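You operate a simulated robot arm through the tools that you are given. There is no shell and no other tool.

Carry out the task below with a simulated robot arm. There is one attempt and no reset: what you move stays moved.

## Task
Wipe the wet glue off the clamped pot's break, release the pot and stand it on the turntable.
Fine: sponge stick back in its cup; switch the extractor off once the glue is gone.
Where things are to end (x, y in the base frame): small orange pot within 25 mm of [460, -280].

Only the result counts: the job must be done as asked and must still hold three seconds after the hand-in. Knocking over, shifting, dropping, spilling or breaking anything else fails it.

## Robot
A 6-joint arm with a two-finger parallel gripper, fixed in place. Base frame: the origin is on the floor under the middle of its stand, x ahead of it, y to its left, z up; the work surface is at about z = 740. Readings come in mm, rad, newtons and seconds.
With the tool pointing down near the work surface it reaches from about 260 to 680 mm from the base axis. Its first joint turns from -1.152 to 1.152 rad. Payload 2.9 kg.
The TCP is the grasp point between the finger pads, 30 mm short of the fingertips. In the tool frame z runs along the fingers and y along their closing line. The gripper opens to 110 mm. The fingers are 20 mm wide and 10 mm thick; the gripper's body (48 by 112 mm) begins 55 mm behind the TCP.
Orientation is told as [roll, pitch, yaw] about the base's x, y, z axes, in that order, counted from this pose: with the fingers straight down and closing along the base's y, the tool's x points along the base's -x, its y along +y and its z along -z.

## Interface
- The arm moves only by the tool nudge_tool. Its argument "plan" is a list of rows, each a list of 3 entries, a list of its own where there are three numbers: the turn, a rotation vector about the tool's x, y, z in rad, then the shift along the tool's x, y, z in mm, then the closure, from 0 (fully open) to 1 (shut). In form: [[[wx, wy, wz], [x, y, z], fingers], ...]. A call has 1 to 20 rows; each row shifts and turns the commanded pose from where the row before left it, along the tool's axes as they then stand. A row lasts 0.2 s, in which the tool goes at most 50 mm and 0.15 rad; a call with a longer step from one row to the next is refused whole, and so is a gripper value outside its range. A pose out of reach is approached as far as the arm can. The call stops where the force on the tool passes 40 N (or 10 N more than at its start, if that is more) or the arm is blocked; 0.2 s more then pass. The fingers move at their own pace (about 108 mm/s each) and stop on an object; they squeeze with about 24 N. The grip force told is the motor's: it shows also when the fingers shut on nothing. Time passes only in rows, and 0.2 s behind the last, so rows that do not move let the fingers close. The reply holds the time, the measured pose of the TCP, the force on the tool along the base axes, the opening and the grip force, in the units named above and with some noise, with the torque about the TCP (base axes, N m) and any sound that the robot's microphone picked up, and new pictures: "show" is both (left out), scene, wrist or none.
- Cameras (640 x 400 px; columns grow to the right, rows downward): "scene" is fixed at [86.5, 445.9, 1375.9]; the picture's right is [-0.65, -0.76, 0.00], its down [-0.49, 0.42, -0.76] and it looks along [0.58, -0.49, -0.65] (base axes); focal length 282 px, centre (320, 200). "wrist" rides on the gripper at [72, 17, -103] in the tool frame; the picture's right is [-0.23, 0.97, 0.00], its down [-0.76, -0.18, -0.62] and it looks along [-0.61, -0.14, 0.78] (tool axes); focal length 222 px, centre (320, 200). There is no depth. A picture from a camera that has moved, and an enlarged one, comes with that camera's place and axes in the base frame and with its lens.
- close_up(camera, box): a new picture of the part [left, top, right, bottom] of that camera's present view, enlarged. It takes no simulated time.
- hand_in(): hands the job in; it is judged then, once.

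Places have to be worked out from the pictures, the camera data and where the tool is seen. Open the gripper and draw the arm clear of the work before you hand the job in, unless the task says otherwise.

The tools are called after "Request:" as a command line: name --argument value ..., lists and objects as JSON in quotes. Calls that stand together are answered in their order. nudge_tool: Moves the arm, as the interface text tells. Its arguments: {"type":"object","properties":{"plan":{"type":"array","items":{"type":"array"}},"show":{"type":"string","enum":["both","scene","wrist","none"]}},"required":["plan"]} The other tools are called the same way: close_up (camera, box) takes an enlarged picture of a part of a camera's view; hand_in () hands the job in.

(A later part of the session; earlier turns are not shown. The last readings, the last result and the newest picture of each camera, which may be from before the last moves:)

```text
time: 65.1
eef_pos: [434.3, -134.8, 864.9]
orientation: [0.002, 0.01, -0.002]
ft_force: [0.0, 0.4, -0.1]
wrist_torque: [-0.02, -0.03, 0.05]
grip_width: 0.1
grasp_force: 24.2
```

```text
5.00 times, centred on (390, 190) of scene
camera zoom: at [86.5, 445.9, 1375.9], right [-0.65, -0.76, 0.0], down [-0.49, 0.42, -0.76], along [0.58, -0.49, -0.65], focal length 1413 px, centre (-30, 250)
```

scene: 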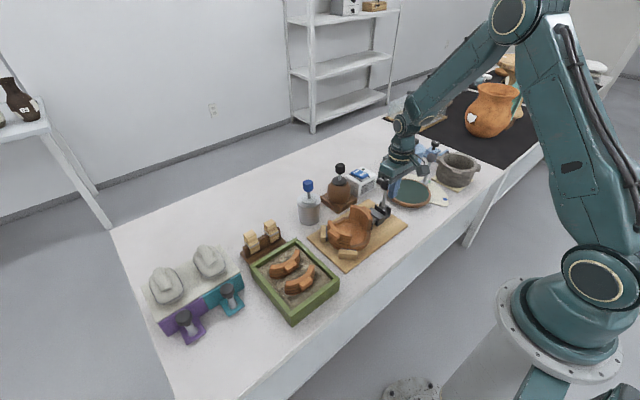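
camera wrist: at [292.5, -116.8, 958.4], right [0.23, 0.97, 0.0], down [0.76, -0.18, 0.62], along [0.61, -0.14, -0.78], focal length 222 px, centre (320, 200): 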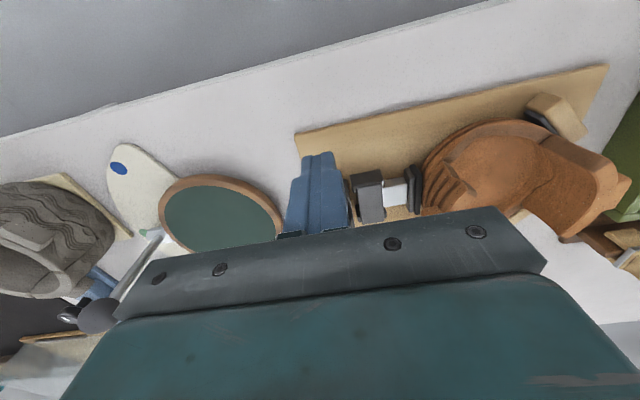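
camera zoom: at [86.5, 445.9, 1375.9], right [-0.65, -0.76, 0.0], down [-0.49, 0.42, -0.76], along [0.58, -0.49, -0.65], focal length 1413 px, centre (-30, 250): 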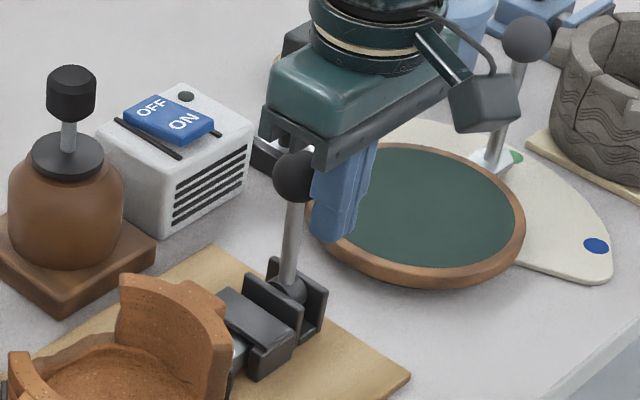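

The lever is upright now. I'll keep going toward +x until it reaches its other end.

Request:
nudge_tool --plan '[[[0, 0, 0], [-3, 0, 0.3], 1], [[0, 0, 0], [-3, 0, 0.5], 1], [[0, 0, 0], [-3, 0, 0.7], 1], [[0, 0, 0], [-3, 0, 0.9], 1], [[0, 0, 0], [-3, 0, 1.1], 1], [[0, 0, 0], [-3, 0, 1.3], 1], [[0, 0, 0], [-3, 0, 1.5], 1], [[0, 0, 0], [-3, 0, 1.7], 1], [[0, 0, 0], [-3, 0, 1.8], 1], [[0, 0, 0], [0, 0, 0], 1]]' --show "scene"

Request:
close_up --camera "scene" --box '[340, 150, 420, 230]'

```text
time: 67.3
eef_pos: [460.9, -135.9, 854.8]
orientation: [0.002, 0.009, -0.001]
ft_force: [-0.5, 0.5, -0.6]
wrist_torque: [-0.02, 0.03, 0.01]
grip_width: 0.1
grasp_force: 24.1
```

scene: 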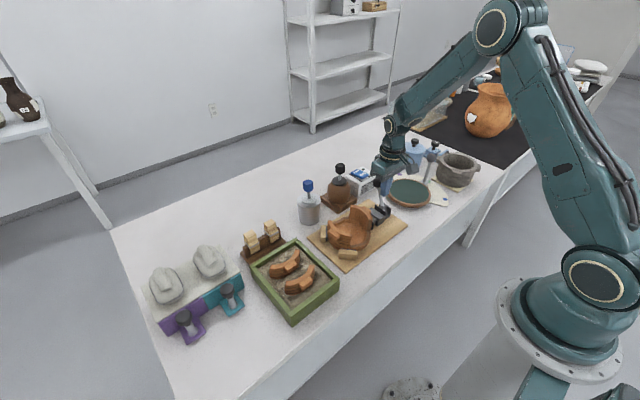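

```text
5.00 times, centred on (380, 190) of scene
camera zoom: at [86.5, 445.9, 1375.9], right [-0.65, -0.76, 0.0], down [-0.49, 0.42, -0.76], along [0.58, -0.49, -0.65], focal length 1413 px, centre (20, 250)
```

zoom: 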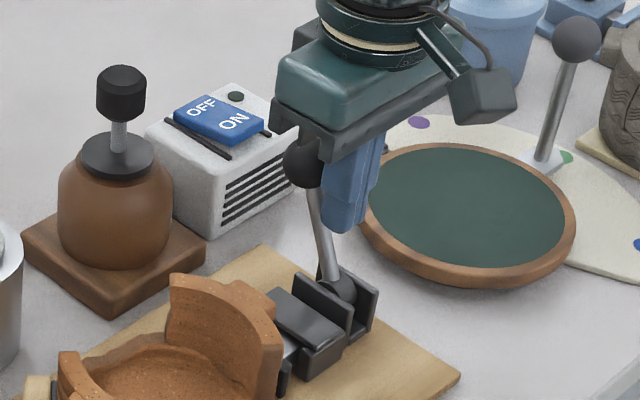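

Still free-moving. I'll continue at constant height toward the far end.

Request:
nudge_tool --plan '[[[0, 0, 0], [-3, 0, 0], 1], [[0, 0, 0], [-3, 0, 0], 1], [[0, 0, 0], [-3, 0, 0], 1], [[0, 0, 0], [-3, 0, 0], 1], [[0, 0, 0], [-3, 0, 0], 1], [[0, 0, 0], [-3, 0, 0], 1], [[0, 0, 0], [-3, 0, 0], 1], [[0, 0, 0], [0, 0, 0], 1]]' --show "scene"

Request:
close_up --camera "scene" --box '[340, 150, 420, 230]'

```text
time: 69.1
eef_pos: [481.3, -135.4, 854.6]
orientation: [0.002, 0.009, -0.003]
ft_force: [-3.2, -0.5, 2.4]
wrist_torque: [0.03, 0.11, 0.01]
grip_width: 0.0
grasp_force: 24.6
```

scene: 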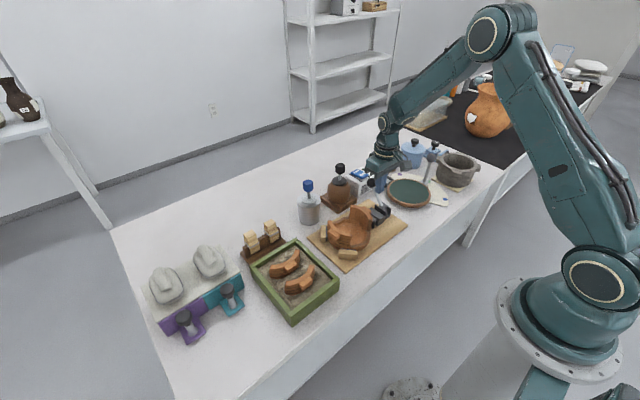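

```text
5.00 times, centred on (380, 190) of scene
camera zoom: at [86.4, 445.9, 1375.9], right [-0.65, -0.76, 0.0], down [-0.49, 0.42, -0.76], along [0.58, -0.49, -0.65], focal length 1413 px, centre (20, 250)
```

zoom: 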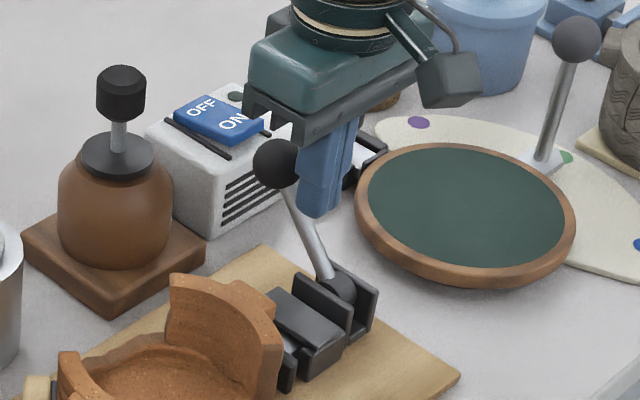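

Request:
nudge_tool --plan '[[[0, 0, 0], [-3, 0, 0], 1], [[0, 0, 0], [-3, 0, 0], 1], [[0, 0, 0], [-3, 0, 0], 1], [[0, 0, 0], [-3, 0, 0], 1], [[0, 0, 0], [0, 0, 0], 1]]' --show "scene"

Request:
close_up --camera "scene" --box '[340, 170, 400, 230]'

```text
time: 69.8
eef_pos: [481.6, -136.1, 855.6]
orientation: [0.004, 0.026, -0.004]
ft_force: [-10.0, 0.0, 12.0]
wrist_torque: [0.02, 0.18, 0.03]
grip_width: 0.0
grasp_force: 24.2
stopped in row 3: the force on the tool passed its limit at 43 N (the readings are from after the stop); the commanded pose is now the measured one
```

scene: 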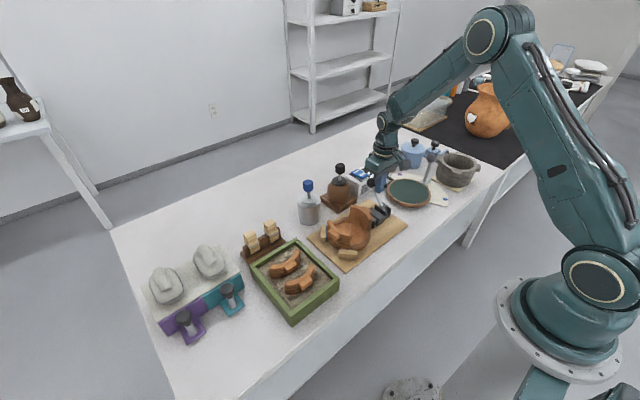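

```text
6.67 times, centred on (370, 200) of scene
camera zoom: at [86.1, 445.9, 1375.9], right [-0.65, -0.76, 0.0], down [-0.49, 0.42, -0.76], along [0.58, -0.49, -0.65], focal length 1884 px, centre (-13, 200)
```

zoom: 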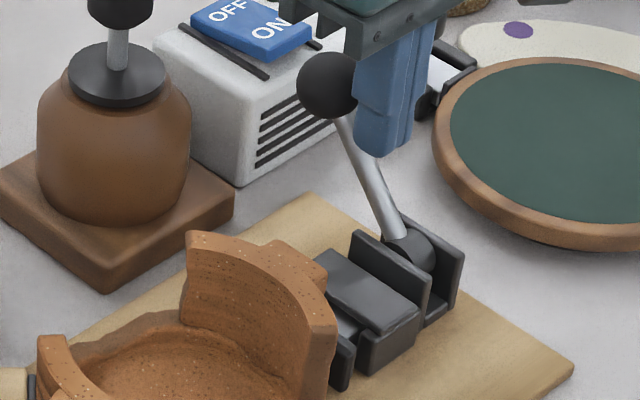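

The lever hit its far stop and the jaw pad appears retracted from the pot. I'll back away, rise, and verify that it stays open.

Request:
nudge_tool --plan '[[[0, 0, 0], [6, 0, 0], 1], [[0, 0, 0], [15, 0, -5], 1], [[0, 0, 0], [20, 0, -30], 1], [[0, 0, 0], [10, 15, -40], 0.5], [[0, 0, 0], [0, 20, -20], 0], [[0, 0, 0], [0, 0, 0], 0], [[0, 0, 0], [0, 0, 0], 0]]' --show "both"

Request:
close_up --camera "scene" --box '[325, 180, 405, 240]'

Request:
close_up --camera "wrist" --box '[220, 40, 460, 200]'

```text
time: 71.4
eef_pos: [435.9, -99.9, 950.7]
orientation: [0.004, 0.024, -0.005]
ft_force: [-0.6, 0.9, -0.1]
wrist_torque: [0.0, -0.03, -0.01]
grip_width: 110.0
grasp_force: 0.0
camera wrist: at [365.8, -83.8, 1055.5], right [0.23, 0.97, 0.0], down [0.78, -0.18, 0.6], along [0.59, -0.14, -0.8], focal length 222 px, centre (320, 200)
```

scene: 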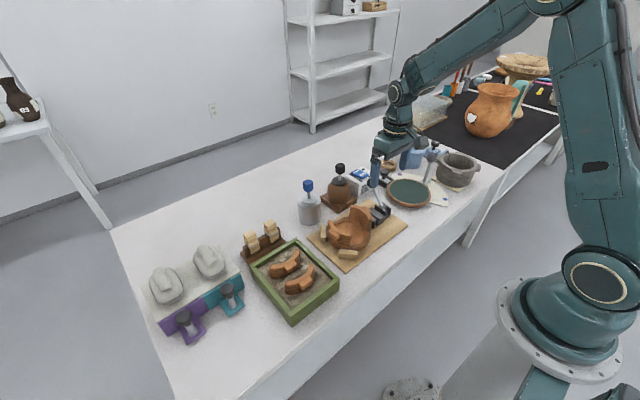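
wrist: 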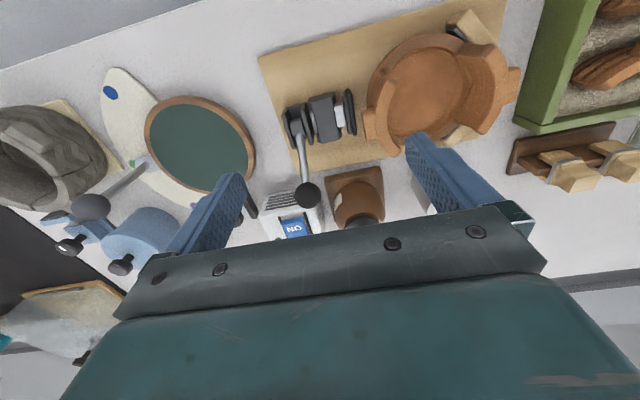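

```text
6.67 times, centred on (365, 210) of scene
camera zoom: at [86.5, 445.9, 1375.9], right [-0.65, -0.76, 0.0], down [-0.49, 0.42, -0.76], along [0.58, -0.49, -0.65], focal length 1884 px, centre (20, 133)
```

zoom: 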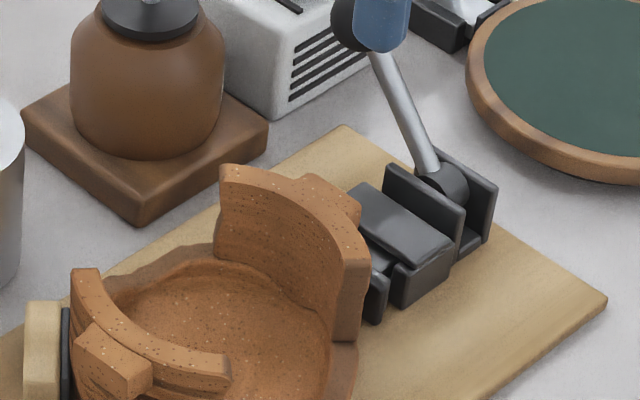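

```text
2.50 times, centred on (340, 120) of wrist
camera zoom: at [365.8, -83.8, 1055.5], right [0.23, 0.97, 0.0], down [0.78, -0.18, 0.6], along [0.59, -0.14, -0.8], focal length 555 px, centre (270, 400)
```

zoom: 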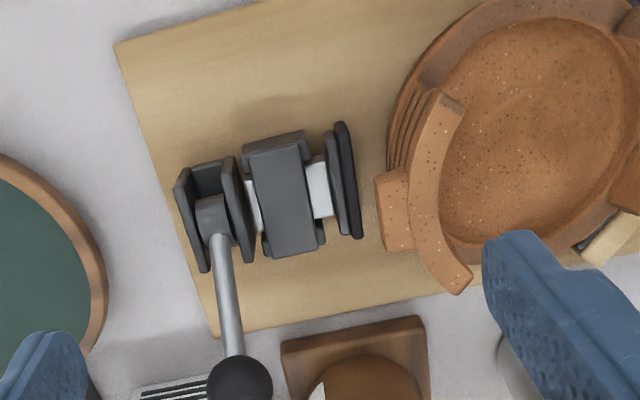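

The jaw has backed away and the lever stays open. Now I'll correct the small tool tilt and view the pot from directly above to measure it for grasping.

Request:
nudge_tool --plan '[[[0.004, -0.024, -0.005], [-5, 28, 0], 0], [[0, 0, 0], [-5, 28, 0], 0], [[0, 0, 0], [-5, 28, 0], 0], [[0, 0, 0], [-5, 29, 0], 0], [[0, 0, 0], [0, 0, 0], 0], [[0, 0, 0], [0, 0, 0], 0]]' --show "both"

Request:
close_up --camera "wrist" --box '[200, 30, 440, 180]'

Request:
close_up --camera "scene" --box '[320, 195, 385, 255]'

```text
time: 72.8
eef_pos: [455.6, 12.9, 952.9]
orientation: [-0.002, -0.001, 0.001]
ft_force: [0.4, -0.7, -0.7]
wrist_torque: [0.02, 0.0, 0.04]
grip_width: 110.0
grasp_force: 0.0
camera wrist: at [383.0, 29.7, 1055.7], right [0.23, 0.97, 0.0], down [0.76, -0.18, 0.62], along [0.61, -0.14, -0.78], focal length 222 px, centre (320, 200)
```

scene: 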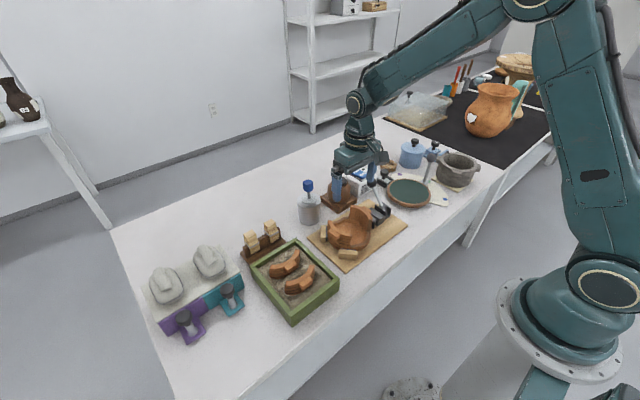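
wrist: 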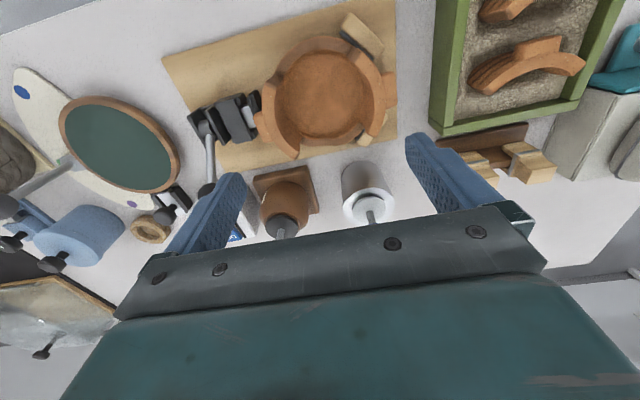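

```text
2.67 times, centred on (320, 105) of wrist
camera zoom: at [383.0, 29.7, 1055.7], right [0.23, 0.97, 0.0], down [0.76, -0.18, 0.62], along [0.61, -0.14, -0.78], focal length 592 px, centre (320, 453)
```

zoom: 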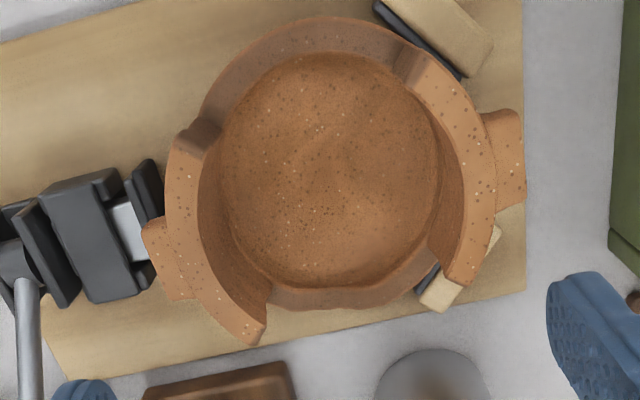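

```text
6.67 times, centred on (352, 225) of scene
camera zoom: at [86.5, 445.9, 1375.9], right [-0.65, -0.76, 0.0], down [-0.49, 0.42, -0.76], along [0.58, -0.49, -0.65], focal length 1884 px, centre (103, 33)
```

zoom: 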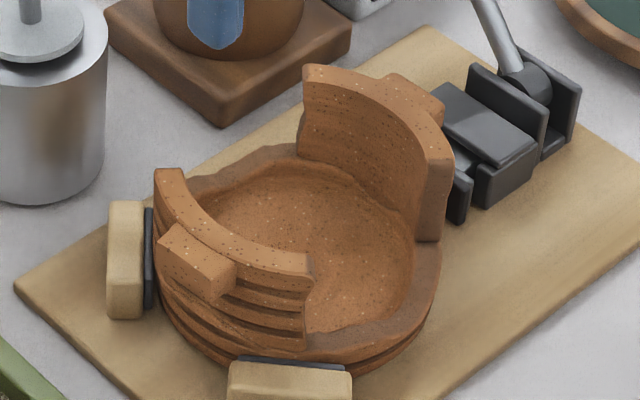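

The pot is about 118 mm across at the low rim, too wide to span. Its walls are about 13 mm thick, with lugs at [460,-54] and [452,87], so its centre is ≈[455, 16.5]. I'll pinch the +y wall together with its lug, one finger inside and one outside, starting from above with a partial opening to stay clear of the sand tray.

Request:
nudge_tool --plan '[[[0, 0, 0], [1.8, 31, 0], 0.36], [[0, 0, 0], [1.8, 31, 12], 0.36], [[0, 0, 0], [0, 0, 40], 0.36], [[0, 0, 0], [0, 0, 0], 0.36], [[0, 0, 0], [0, 0, 0], 0.36]]' --show "both"

Request:
close_up --camera "wrist" --box '[200, 60, 440, 220]'

Request:
close_up --camera "scene" --box '[305, 165, 385, 255]'

```text
time: 74.0
eef_pos: [454.1, 73.4, 898.6]
orientation: [-0.002, 0.002, 0.001]
ft_force: [0.5, 0.0, -0.1]
wrist_torque: [0.02, 0.02, -0.01]
grip_width: 70.4
grasp_force: 0.0
camera wrist: at [381.2, 91.3, 1001.5], right [0.23, 0.97, 0.0], down [0.76, -0.18, 0.62], along [0.61, -0.14, -0.78], focal length 222 px, centre (320, 200)
```

scene: 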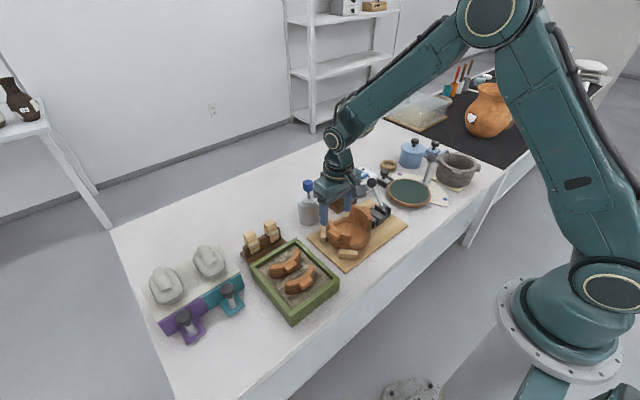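
wrist: 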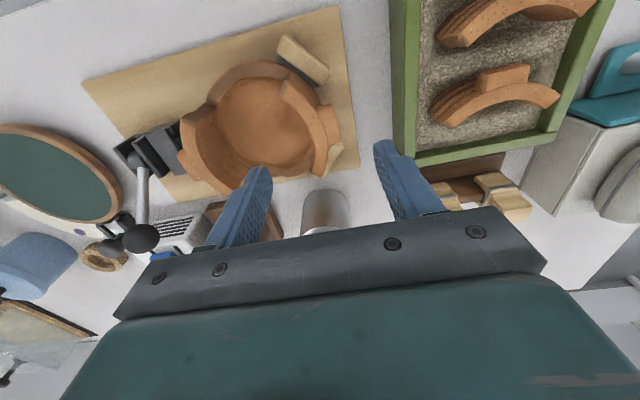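

```text
2.50 times, centred on (320, 140) of wrist
camera zoom: at [381.2, 91.3, 1001.5], right [0.23, 0.97, 0.0], down [0.76, -0.18, 0.62], along [0.61, -0.14, -0.78], focal length 555 px, centre (320, 350)
```

zoom: 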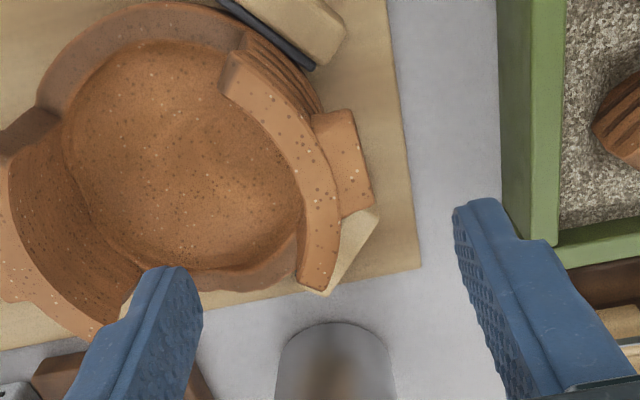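

```text
4.44 times, centred on (345, 210) of scene
camera zoom: at [86.5, 445.9, 1375.9], right [-0.65, -0.76, 0.0], down [-0.49, 0.42, -0.76], along [0.58, -0.49, -0.65], focal length 1256 px, centre (209, 156)
```

zoom: 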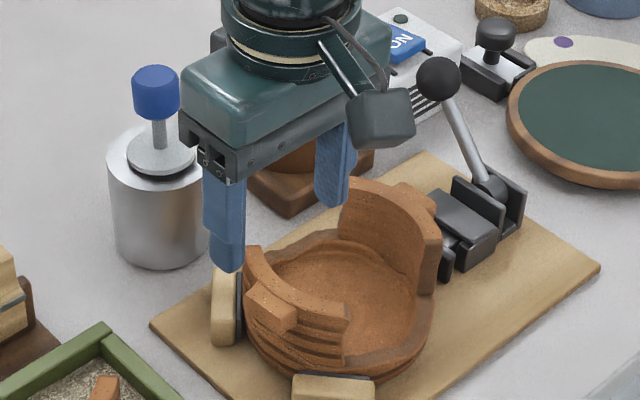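

The TCP lies midway across the wall-plus-lug, and the outer finger will pass between the two wooden stops. I'll trim 2 mm and descend part way.

Request:
nudge_tool --plan '[[[0, 0, 0], [2, 1, 20], 0.36], [[0, 0, 0], [0, 0, 20], 0.36], [[0, 0, 0], [0, 0, 20], 0.36], [[0, 0, 0], [0, 0, 15], 0.36], [[0, 0, 0], [0, 0, 10], 0.36], [[0, 0, 0], [0, 0, 0], 0.36]]' --show "both"

Request:
close_up --camera "wrist" --box '[200, 60, 440, 220]'

Request:
close_up --camera "scene" --box '[310, 190, 370, 260]'

```text
time: 75.4
eef_pos: [449.5, 75.3, 812.8]
orientation: [-0.003, 0.002, -0.001]
ft_force: [0.6, -0.3, 0.1]
wrist_torque: [0.01, 0.04, -0.01]
grip_width: 70.3
grasp_force: 0.1
camera wrist: at [376.9, 92.1, 915.5], right [0.23, 0.97, 0.0], down [0.76, -0.18, 0.62], along [0.61, -0.14, -0.78], focal length 222 px, centre (320, 200)
```

scene: 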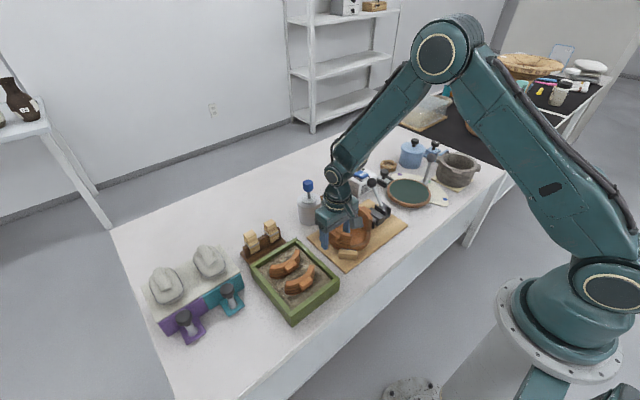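
wrist: 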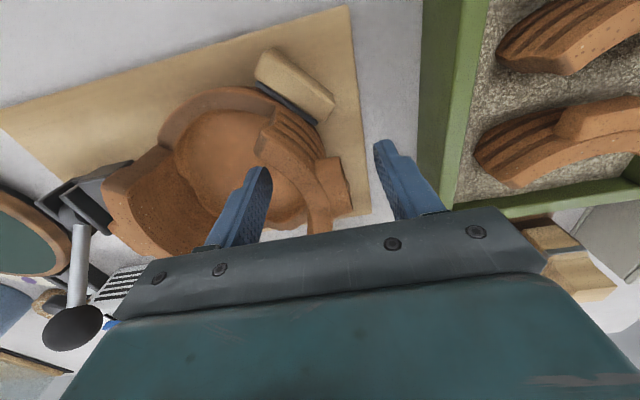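

```text
2.50 times, centred on (320, 140) of wrist
camera zoom: at [376.9, 92.1, 915.5], right [0.23, 0.97, 0.0], down [0.76, -0.18, 0.62], along [0.61, -0.14, -0.78], focal length 555 px, centre (320, 350)
```

zoom: 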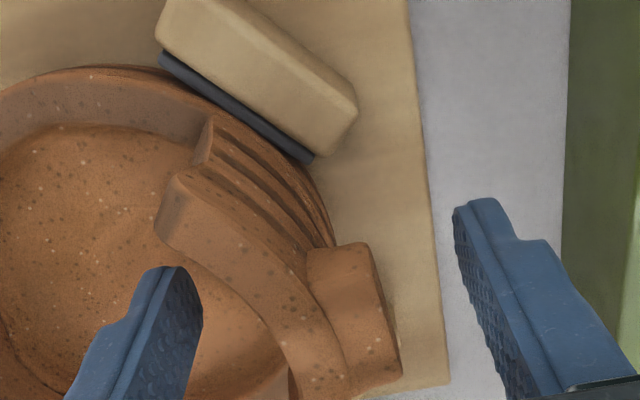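

```text
5.71 times, centred on (340, 225) of scene
camera zoom: at [86.5, 445.9, 1375.9], right [-0.65, -0.76, 0.0], down [-0.49, 0.42, -0.76], along [0.58, -0.49, -0.65], focal length 1614 px, centre (206, 57)
```

zoom: 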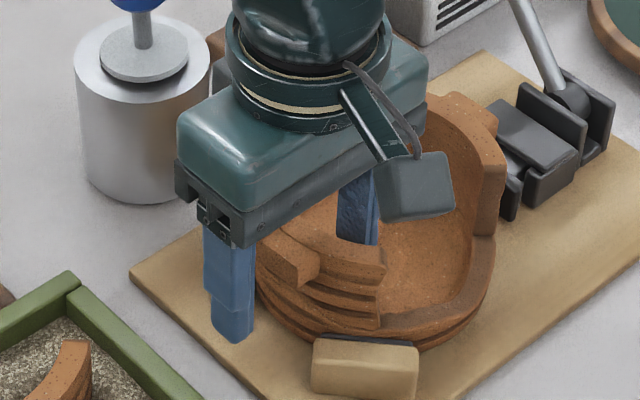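

No contact so far; the lug's top seems near z≈812, so I'll go about 14 mm lower, slowly, watching for floor contact.

Request:
nudge_tool --plan '[[[0, 0, 0], [0, 0, 4], 0.36], [[0, 0, 0], [0, 0, 4], 0.36], [[0, 0, 0], [0, 0, 0], 0.36]]' --show "none"

Request:
nudge_tool --plan '[[[0, 0, 0], [0, 0, 3], 0.36], [[0, 0, 0], [0, 0, 3], 0.36], [[0, 0, 0], [0, 0, 0], 0.36]]' --show "both"

Request:
close_up --camera "wrist" --box '[200, 80, 440, 240]'

Request:
close_up --camera "scene" --box '[310, 190, 370, 260]'

```text
time: 76.2
eef_pos: [448.8, 73.6, 805.8]
orientation: [0.001, 0.0, -0.001]
ft_force: [0.1, -1.2, 0.4]
wrist_torque: [0.01, 0.01, 0.0]
grip_width: 70.6
grasp_force: 0.0
```

```text
time: 77.0
eef_pos: [448.8, 74.7, 801.2]
orientation: [-0.004, 0.0, 0.0]
ft_force: [-0.7, 0.3, -0.6]
wrist_torque: [0.03, 0.03, -0.02]
grip_width: 70.6
grasp_force: 0.2
camera wrist: at [376.7, 91.6, 903.0], right [0.23, 0.97, 0.0], down [0.76, -0.18, 0.62], along [0.61, -0.14, -0.78], focal length 222 px, centre (320, 200)
```

scene: 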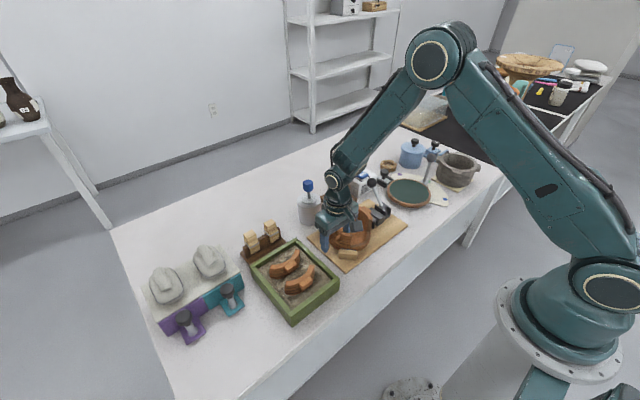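
wrist: 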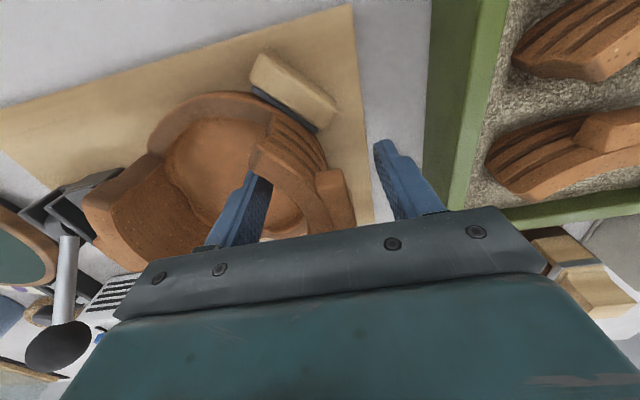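

```text
2.50 times, centred on (320, 160) of wrist
camera zoom: at [376.7, 91.6, 903.0], right [0.23, 0.97, 0.0], down [0.76, -0.18, 0.62], along [0.61, -0.14, -0.78], focal length 555 px, centre (320, 300)
```

zoom: 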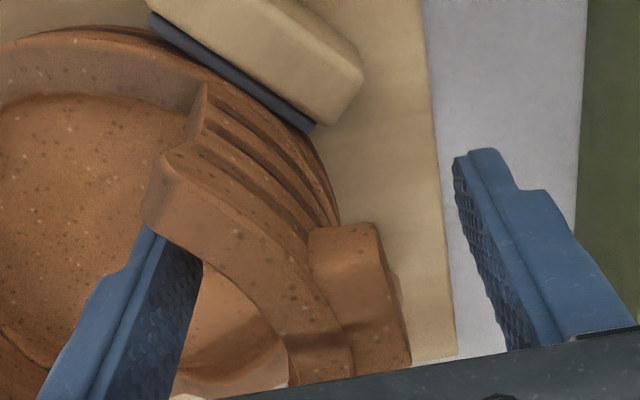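

```text
5.71 times, centred on (340, 225) of scene
camera zoom: at [86.5, 445.9, 1375.9], right [-0.65, -0.76, 0.0], down [-0.49, 0.42, -0.76], along [0.58, -0.49, -0.65], focal length 1614 px, centre (206, 57)
```

zoom: 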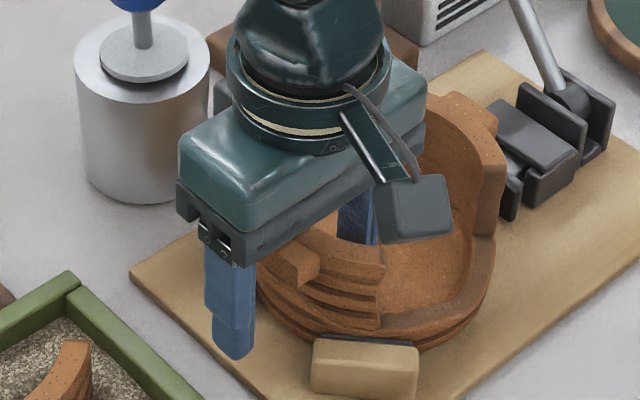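

The fingers straddle the wall and lug, well centred, with no contact. I'll close gently.

Request:
nudge_tool --plan '[[[0, 0, 0], [0, 0, 0], 0.5], [[0, 0, 0], [0, 0, 0], 0.6], [[0, 0, 0], [0, 0, 0], 0.68], [[0, 0, 0], [0, 0, 0], 0.72], [[0, 0, 0], [0, 0, 0], 0.76], [[0, 0, 0], [0, 0, 0], 0.8], [[0, 0, 0], [0, 0, 0], 0.85], [[0, 0, 0], [0, 0, 0], 0.85]]' --show "both"

Request:
close_up --camera "wrist" --box '[200, 80, 440, 240]'

Request:
close_up --camera "scene" --box '[310, 190, 370, 260]'

```text
time: 78.8
eef_pos: [449.4, 75.1, 801.9]
orientation: [-0.002, 0.0, -0.001]
ft_force: [5.7, -1.0, 8.5]
wrist_torque: [-1.29, -0.11, 0.64]
grip_width: 26.9
grasp_force: 23.5
camera wrist: at [377.2, 91.5, 903.4], right [0.23, 0.97, 0.0], down [0.76, -0.18, 0.62], along [0.61, -0.14, -0.78], focal length 222 px, centre (320, 200)
```

scene: 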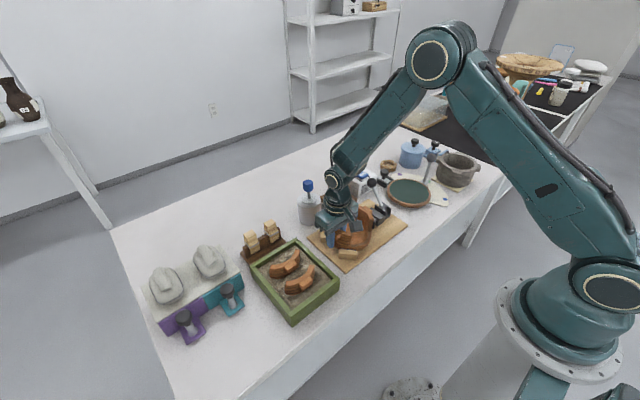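
wrist: 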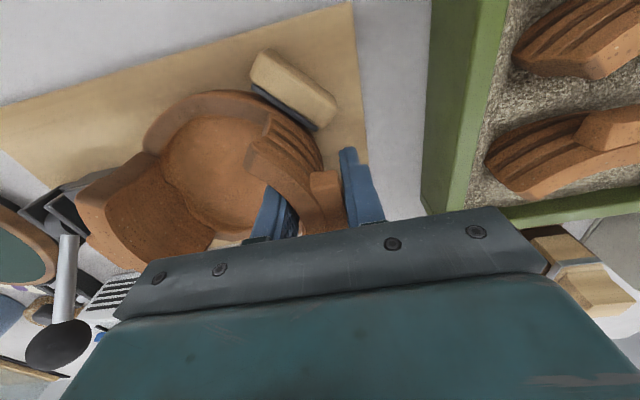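

```text
2.50 times, centred on (320, 160) of wrist
camera zoom: at [377.2, 91.5, 903.4], right [0.23, 0.97, 0.0], down [0.76, -0.18, 0.62], along [0.61, -0.14, -0.78], focal length 555 px, centre (320, 300)
```

zoom: 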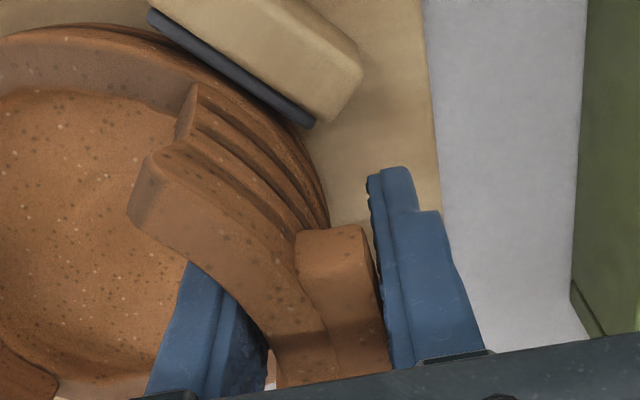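

```text
5.71 times, centred on (340, 225) of scene
camera zoom: at [86.5, 445.9, 1375.9], right [-0.65, -0.76, 0.0], down [-0.49, 0.42, -0.76], along [0.58, -0.49, -0.65], focal length 1614 px, centre (206, 57)
```

zoom: 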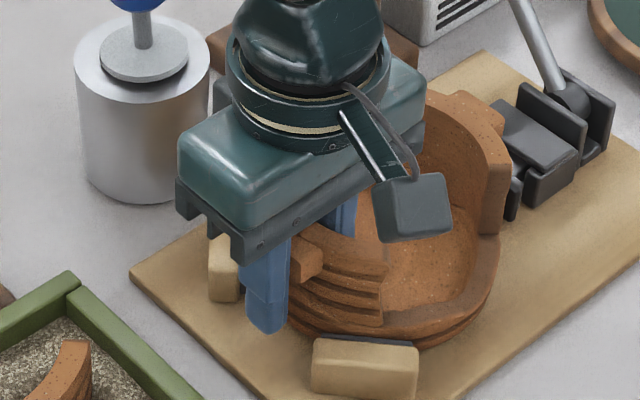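

The pot wall and lug are held at 26.9 mm. I'll tighten fully and lift a few millimetres to see how the pot behaves.

Request:
nudge_tool --plan '[[[0, 0, 0], [0, 0, 0], 1], [[0, 0, 0], [0, 0, -2], 1], [[0, 0, 0], [0, 0, -3], 1], [[0, 0, 0], [0, 0, -3], 1], [[0, 0, 0], [0, 0, 0], 1]]' --show "both"

Request:
close_up --camera "scene" --box '[310, 190, 370, 260]'

Request:
close_up --camera "wrist" --box '[200, 80, 440, 240]'

```text
time: 80.0
eef_pos: [449.2, 73.3, 807.9]
orientation: [-0.002, 0.003, -0.002]
ft_force: [7.1, -12.1, -8.6]
wrist_torque: [-0.08, -0.48, 0.57]
grip_width: 25.0
grasp_force: 23.9
camera wrist: at [376.6, 90.8, 910.2], right [0.23, 0.97, 0.0], down [0.76, -0.18, 0.62], along [0.61, -0.14, -0.78], focal length 222 px, centre (320, 200)
```

scene: 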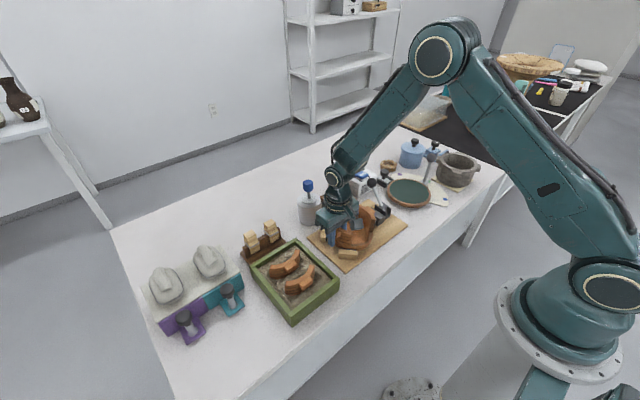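
wrist: 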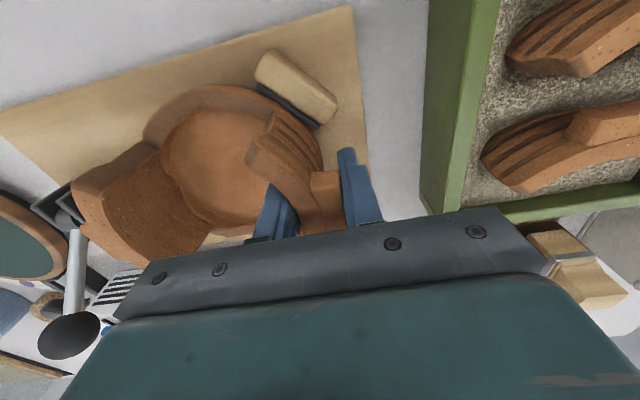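

```text
5.71 times, centred on (340, 225) of scene
camera zoom: at [86.8, 445.6, 1376.0], right [-0.65, -0.76, 0.0], down [-0.49, 0.42, -0.76], along [0.58, -0.49, -0.65], focal length 1614 px, centre (206, 57)
```

zoom: 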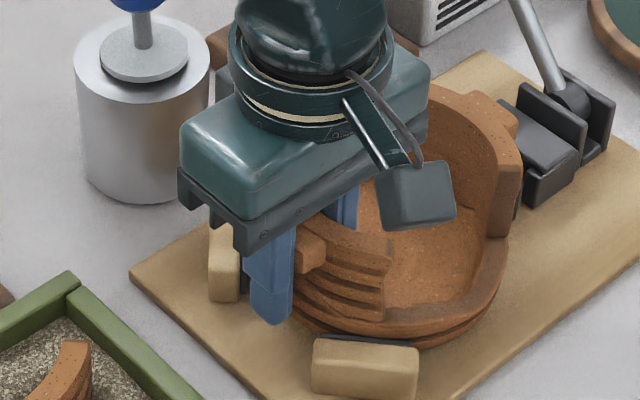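

```text
2.50 times, centred on (320, 160) of wrist
camera zoom: at [376.6, 90.8, 910.2], right [0.23, 0.97, 0.0], down [0.76, -0.18, 0.62], along [0.61, -0.14, -0.78], focal length 555 px, centre (320, 300)
```

zoom: 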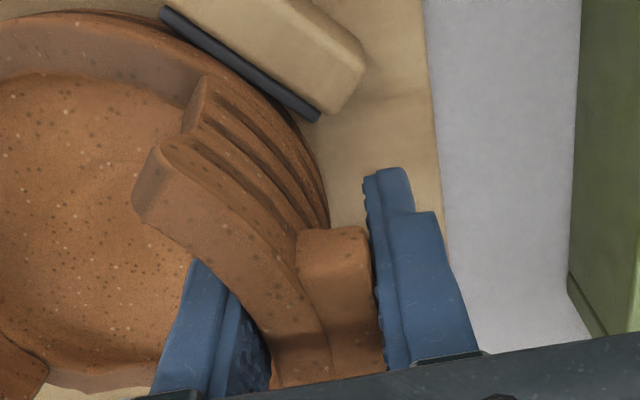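

The pot is tilting up on the gripped side, with some side load (fy −12 N). I'll lift a little more in small steps to learn whether it comes free.

Request:
nudge_tool --plan '[[[0, 0, 0], [0, -1, -2], 1], [[0, 0, 0], [0, -1, -2], 1], [[0, 0, 0], [0, 0, 0], 1]]' --show "both"

Request:
close_up --camera "scene" --box '[310, 190, 370, 260]'

Request:
close_up --camera "wrist" --box '[60, 80, 380, 280]'

```text
time: 80.8
eef_pos: [447.8, 73.5, 810.9]
orientation: [0.0, 0.0, 0.002]
ft_force: [5.9, -2.4, -4.2]
wrist_torque: [0.15, -0.18, 0.17]
grip_width: 25.0
grasp_force: 23.8
camera wrist: at [376.2, 90.0, 914.1], right [0.23, 0.97, 0.0], down [0.76, -0.18, 0.62], along [0.61, -0.14, -0.78], focal length 222 px, centre (320, 200)
```

scene: 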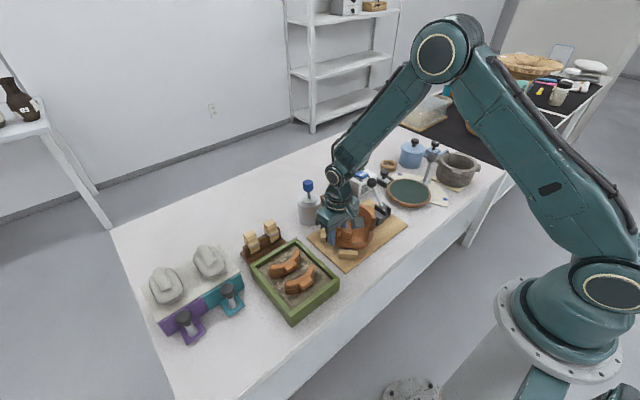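
wrist: 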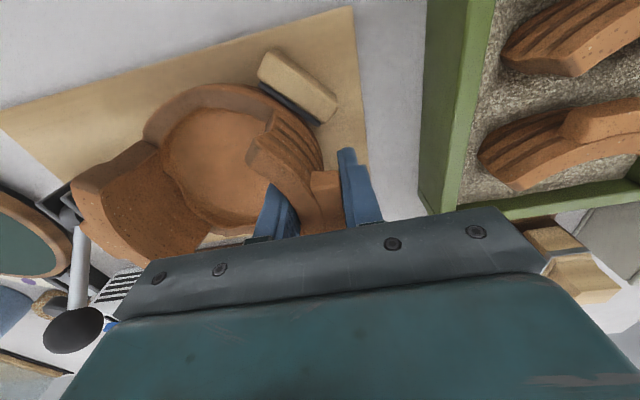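

```text
5.71 times, centred on (340, 225) of scene
camera zoom: at [86.7, 445.8, 1375.9], right [-0.65, -0.76, 0.0], down [-0.49, 0.42, -0.76], along [0.58, -0.49, -0.65], focal length 1614 px, centre (206, 57)
```

zoom: 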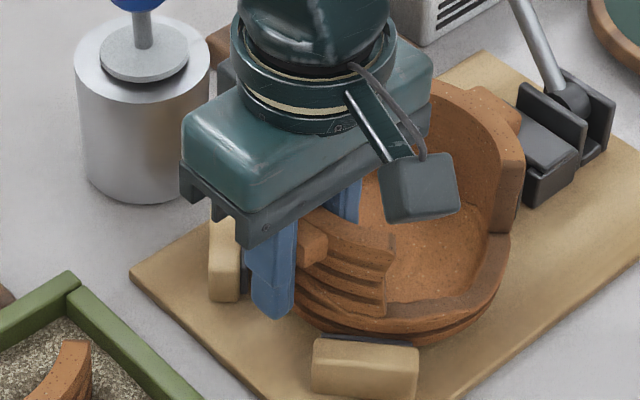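

```text
2.00 times, centred on (220, 180) of wrist
camera zoom: at [376.2, 90.0, 914.1], right [0.23, 0.97, 0.0], down [0.76, -0.18, 0.62], along [0.61, -0.14, -0.78], focal length 444 px, centre (520, 240)
```

zoom: 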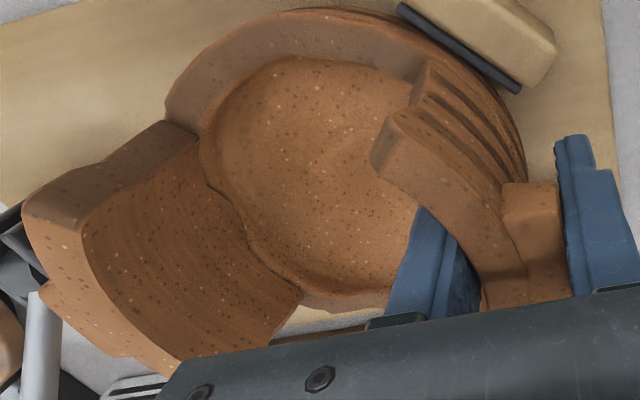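

The pot just pivots about its far edge in this one-sided pinch, so it would hang badly tilted. I'll set it back down, release, and instead plan a centred grip: both fingers inside the pot, pressing outward against the two tall walls.

Request:
nudge_tool --plan '[[[0, 0, 0], [0, 1, 2], 1], [[0, 0, 0], [0, 1, 2], 1], [[0, 0, 0], [0, 0, 3], 1], [[0, 0, 0], [0, 0, 3], 1], [[0, 0, 0], [0, 0, 2], 1], [[0, 0, 0], [0, 0, 0], 1]]' --show "none"

Request:
nudge_tool --plan '[[[0, 0, 0], [0, 0, 0], 0.7], [[0, 0, 0], [0, 0, 0], 0.55], [[0, 0, 0], [0, 0, 0], 0.4], [[0, 0, 0], [0, 0, 0], 0.4]]' --show "both"

Request:
close_up --camera "scene" --box '[310, 190, 390, 260]'

```text
time: 82.2
eef_pos: [450.4, 74.1, 800.8]
orientation: [-0.002, -0.002, -0.001]
ft_force: [13.4, -8.5, 16.2]
wrist_torque: [-1.24, 0.26, 0.53]
grip_width: 25.7
grasp_force: 23.7
```

```text
time: 83.2
eef_pos: [448.1, 75.0, 799.1]
orientation: [0.002, 0.0, 0.0]
ft_force: [1.2, 0.1, 0.3]
wrist_torque: [0.0, 0.0, -0.02]
grip_width: 66.2
grasp_force: 0.1
camera wrist: at [376.0, 92.0, 902.3], right [0.23, 0.97, 0.0], down [0.76, -0.18, 0.62], along [0.61, -0.14, -0.78], focal length 222 px, centre (320, 200)
```

scene: 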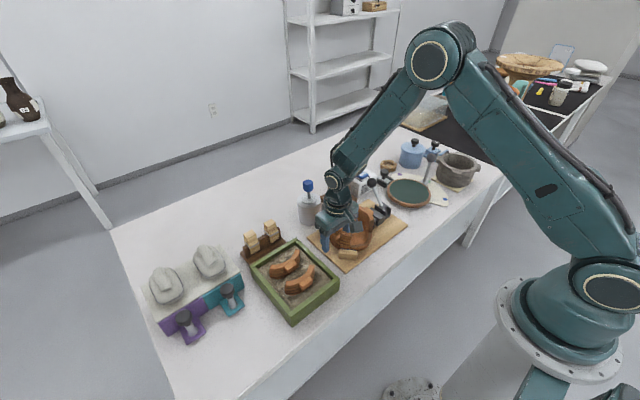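
wrist: 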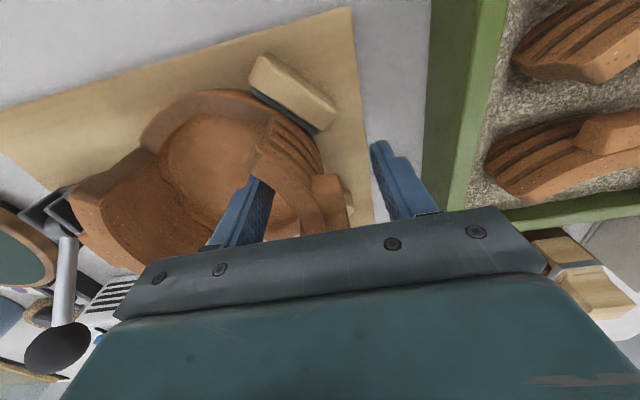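

```text
5.71 times, centred on (350, 225) of scene
camera zoom: at [86.5, 445.9, 1375.9], right [-0.65, -0.76, 0.0], down [-0.49, 0.42, -0.76], along [0.58, -0.49, -0.65], focal length 1614 px, centre (149, 57)
```

zoom: 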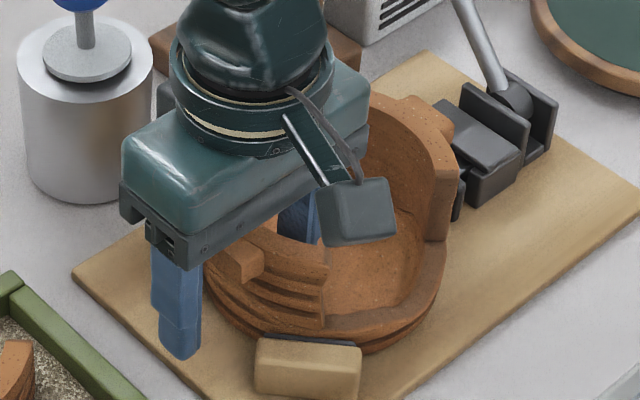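

Released with the pot standing flat on the board. I'll rise clear and look from above at its new position.

Request:
nudge_tool --plan '[[[0, 0, 0], [0, 0, -25], 0.4], [[0, 0, 0], [0, 0, -40], 0.4], [[0, 0, 0], [0, 0, -40], 0.4], [[0, 0, 0], [-2, -30, -40], 0.4], [[0, 0, 0], [-3, -30, 0], 0.2], [[0, 0, 0], [0, 0, 0], 0], [[0, 0, 0], [0, 0, 0], 0]]' --show "both"

Request:
close_up --camera "wrist" --box '[200, 30, 440, 180]'

Request:
close_up --camera "scene" --box '[320, 190, 390, 260]'

```text
time: 84.8
eef_pos: [452.7, 14.3, 945.0]
orientation: [-0.003, 0.002, 0.0]
ft_force: [0.1, 1.0, 0.4]
wrist_torque: [-0.02, 0.0, -0.01]
grip_width: 109.8
grasp_force: 0.1
camera wrist: at [380.4, 30.5, 1047.2], right [0.23, 0.97, 0.0], down [0.76, -0.18, 0.62], along [0.61, -0.14, -0.78], focal length 222 px, centre (320, 200)
```

scene: 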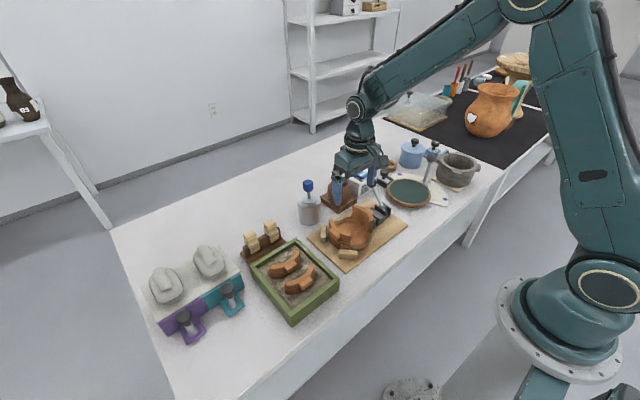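
wrist: 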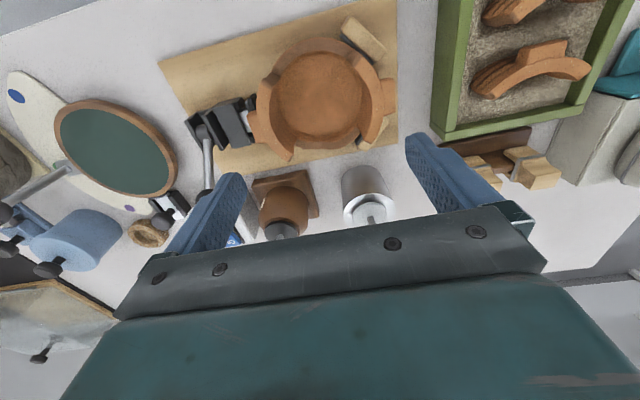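

```text
2.67 times, centred on (320, 105) of wrist
camera zoom: at [380.4, 30.5, 1047.2], right [0.23, 0.97, 0.0], down [0.76, -0.18, 0.62], along [0.61, -0.14, -0.78], focal length 592 px, centre (320, 453)
```

zoom: 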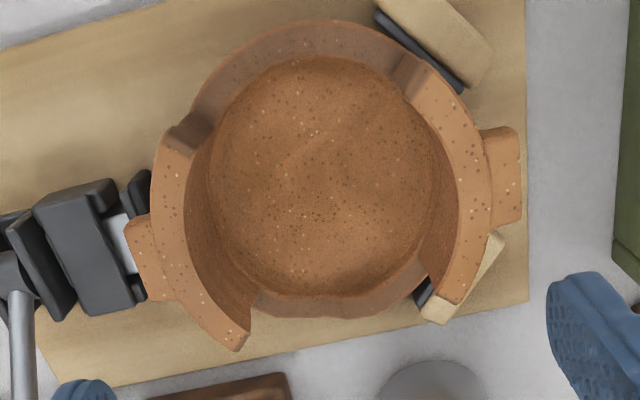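

```text
5.71 times, centred on (355, 225) of scene
camera zoom: at [86.5, 445.9, 1375.9], right [-0.65, -0.76, 0.0], down [-0.49, 0.42, -0.76], along [0.58, -0.49, -0.65], focal length 1614 px, centre (120, 57)
```

zoom: 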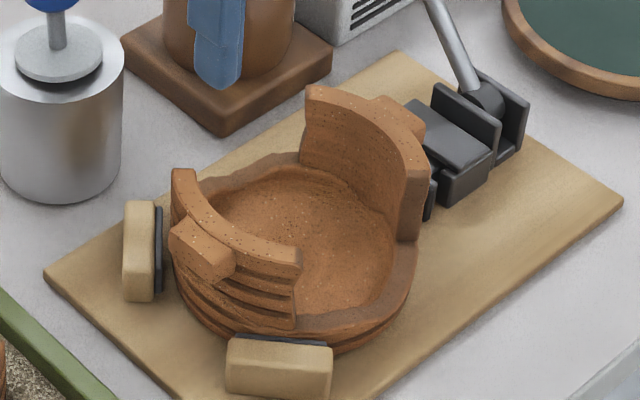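

The pot stands at about [451, 14.5] with inner walls ~100 mm apart and the lug line along y. I'll lower partly closed fingers into the middle of the pot.

Request:
nudge_tool --plan '[[[0, 0, 0], [1.4, 0.2, 0], 0.45], [[0, 0, 0], [0, 0, 30], 0.45], [[0, 0, 0], [0, 0, 30], 0.45], [[0, 0, 0], [0, 0, 25], 0.45], [[0, 0, 0], [0, 0, 0], 0.45], [[0, 0, 0], [0, 0, 0], 0.45]]' --show "both"

Request:
close_up --camera "wrist" --box '[200, 60, 440, 220]'

Request:
close_up --camera "scene" --box '[310, 170, 390, 260]'

```text
time: 86.2
eef_pos: [453.1, 14.2, 860.6]
orientation: [-0.001, 0.002, -0.001]
ft_force: [0.2, 0.6, -0.6]
wrist_torque: [0.03, 0.0, 0.01]
grip_width: 60.7
grasp_force: 0.1
camera wrist: at [381.0, 31.5, 963.6], right [0.23, 0.97, 0.0], down [0.76, -0.18, 0.62], along [0.61, -0.14, -0.78], focal length 222 px, centre (320, 200)
```

scene: 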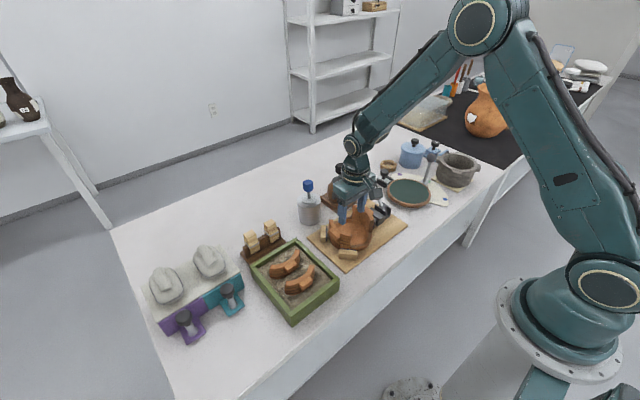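
wrist: 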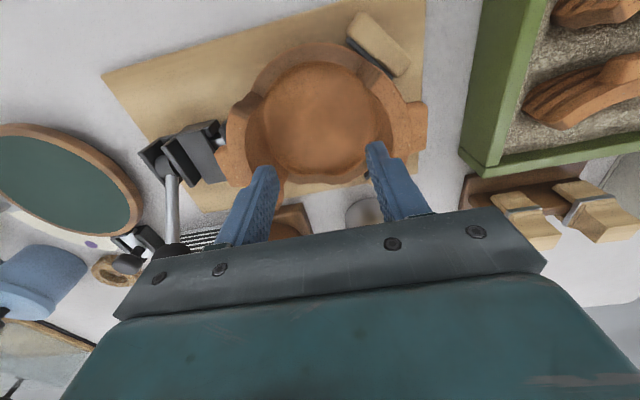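

```text
2.50 times, centred on (320, 140) of wrist
camera zoom: at [381.0, 31.5, 963.6], right [0.23, 0.97, 0.0], down [0.76, -0.18, 0.62], along [0.61, -0.14, -0.78], focal length 555 px, centre (320, 350)
```

zoom: 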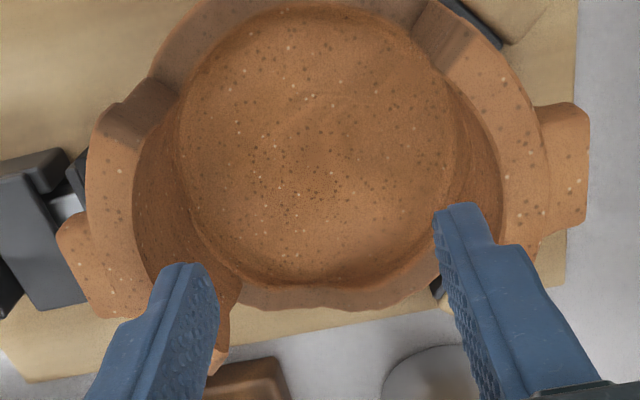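

```text
4.44 times, centred on (350, 215) of scene
camera zoom: at [86.5, 445.9, 1375.9], right [-0.65, -0.76, 0.0], down [-0.49, 0.42, -0.76], along [0.58, -0.49, -0.65], focal length 1256 px, centre (187, 133)
```

zoom: 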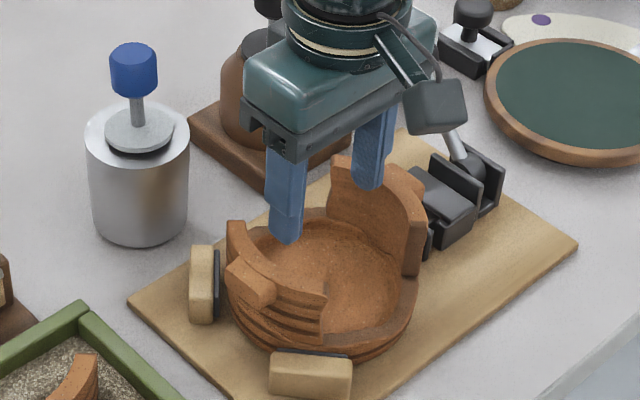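

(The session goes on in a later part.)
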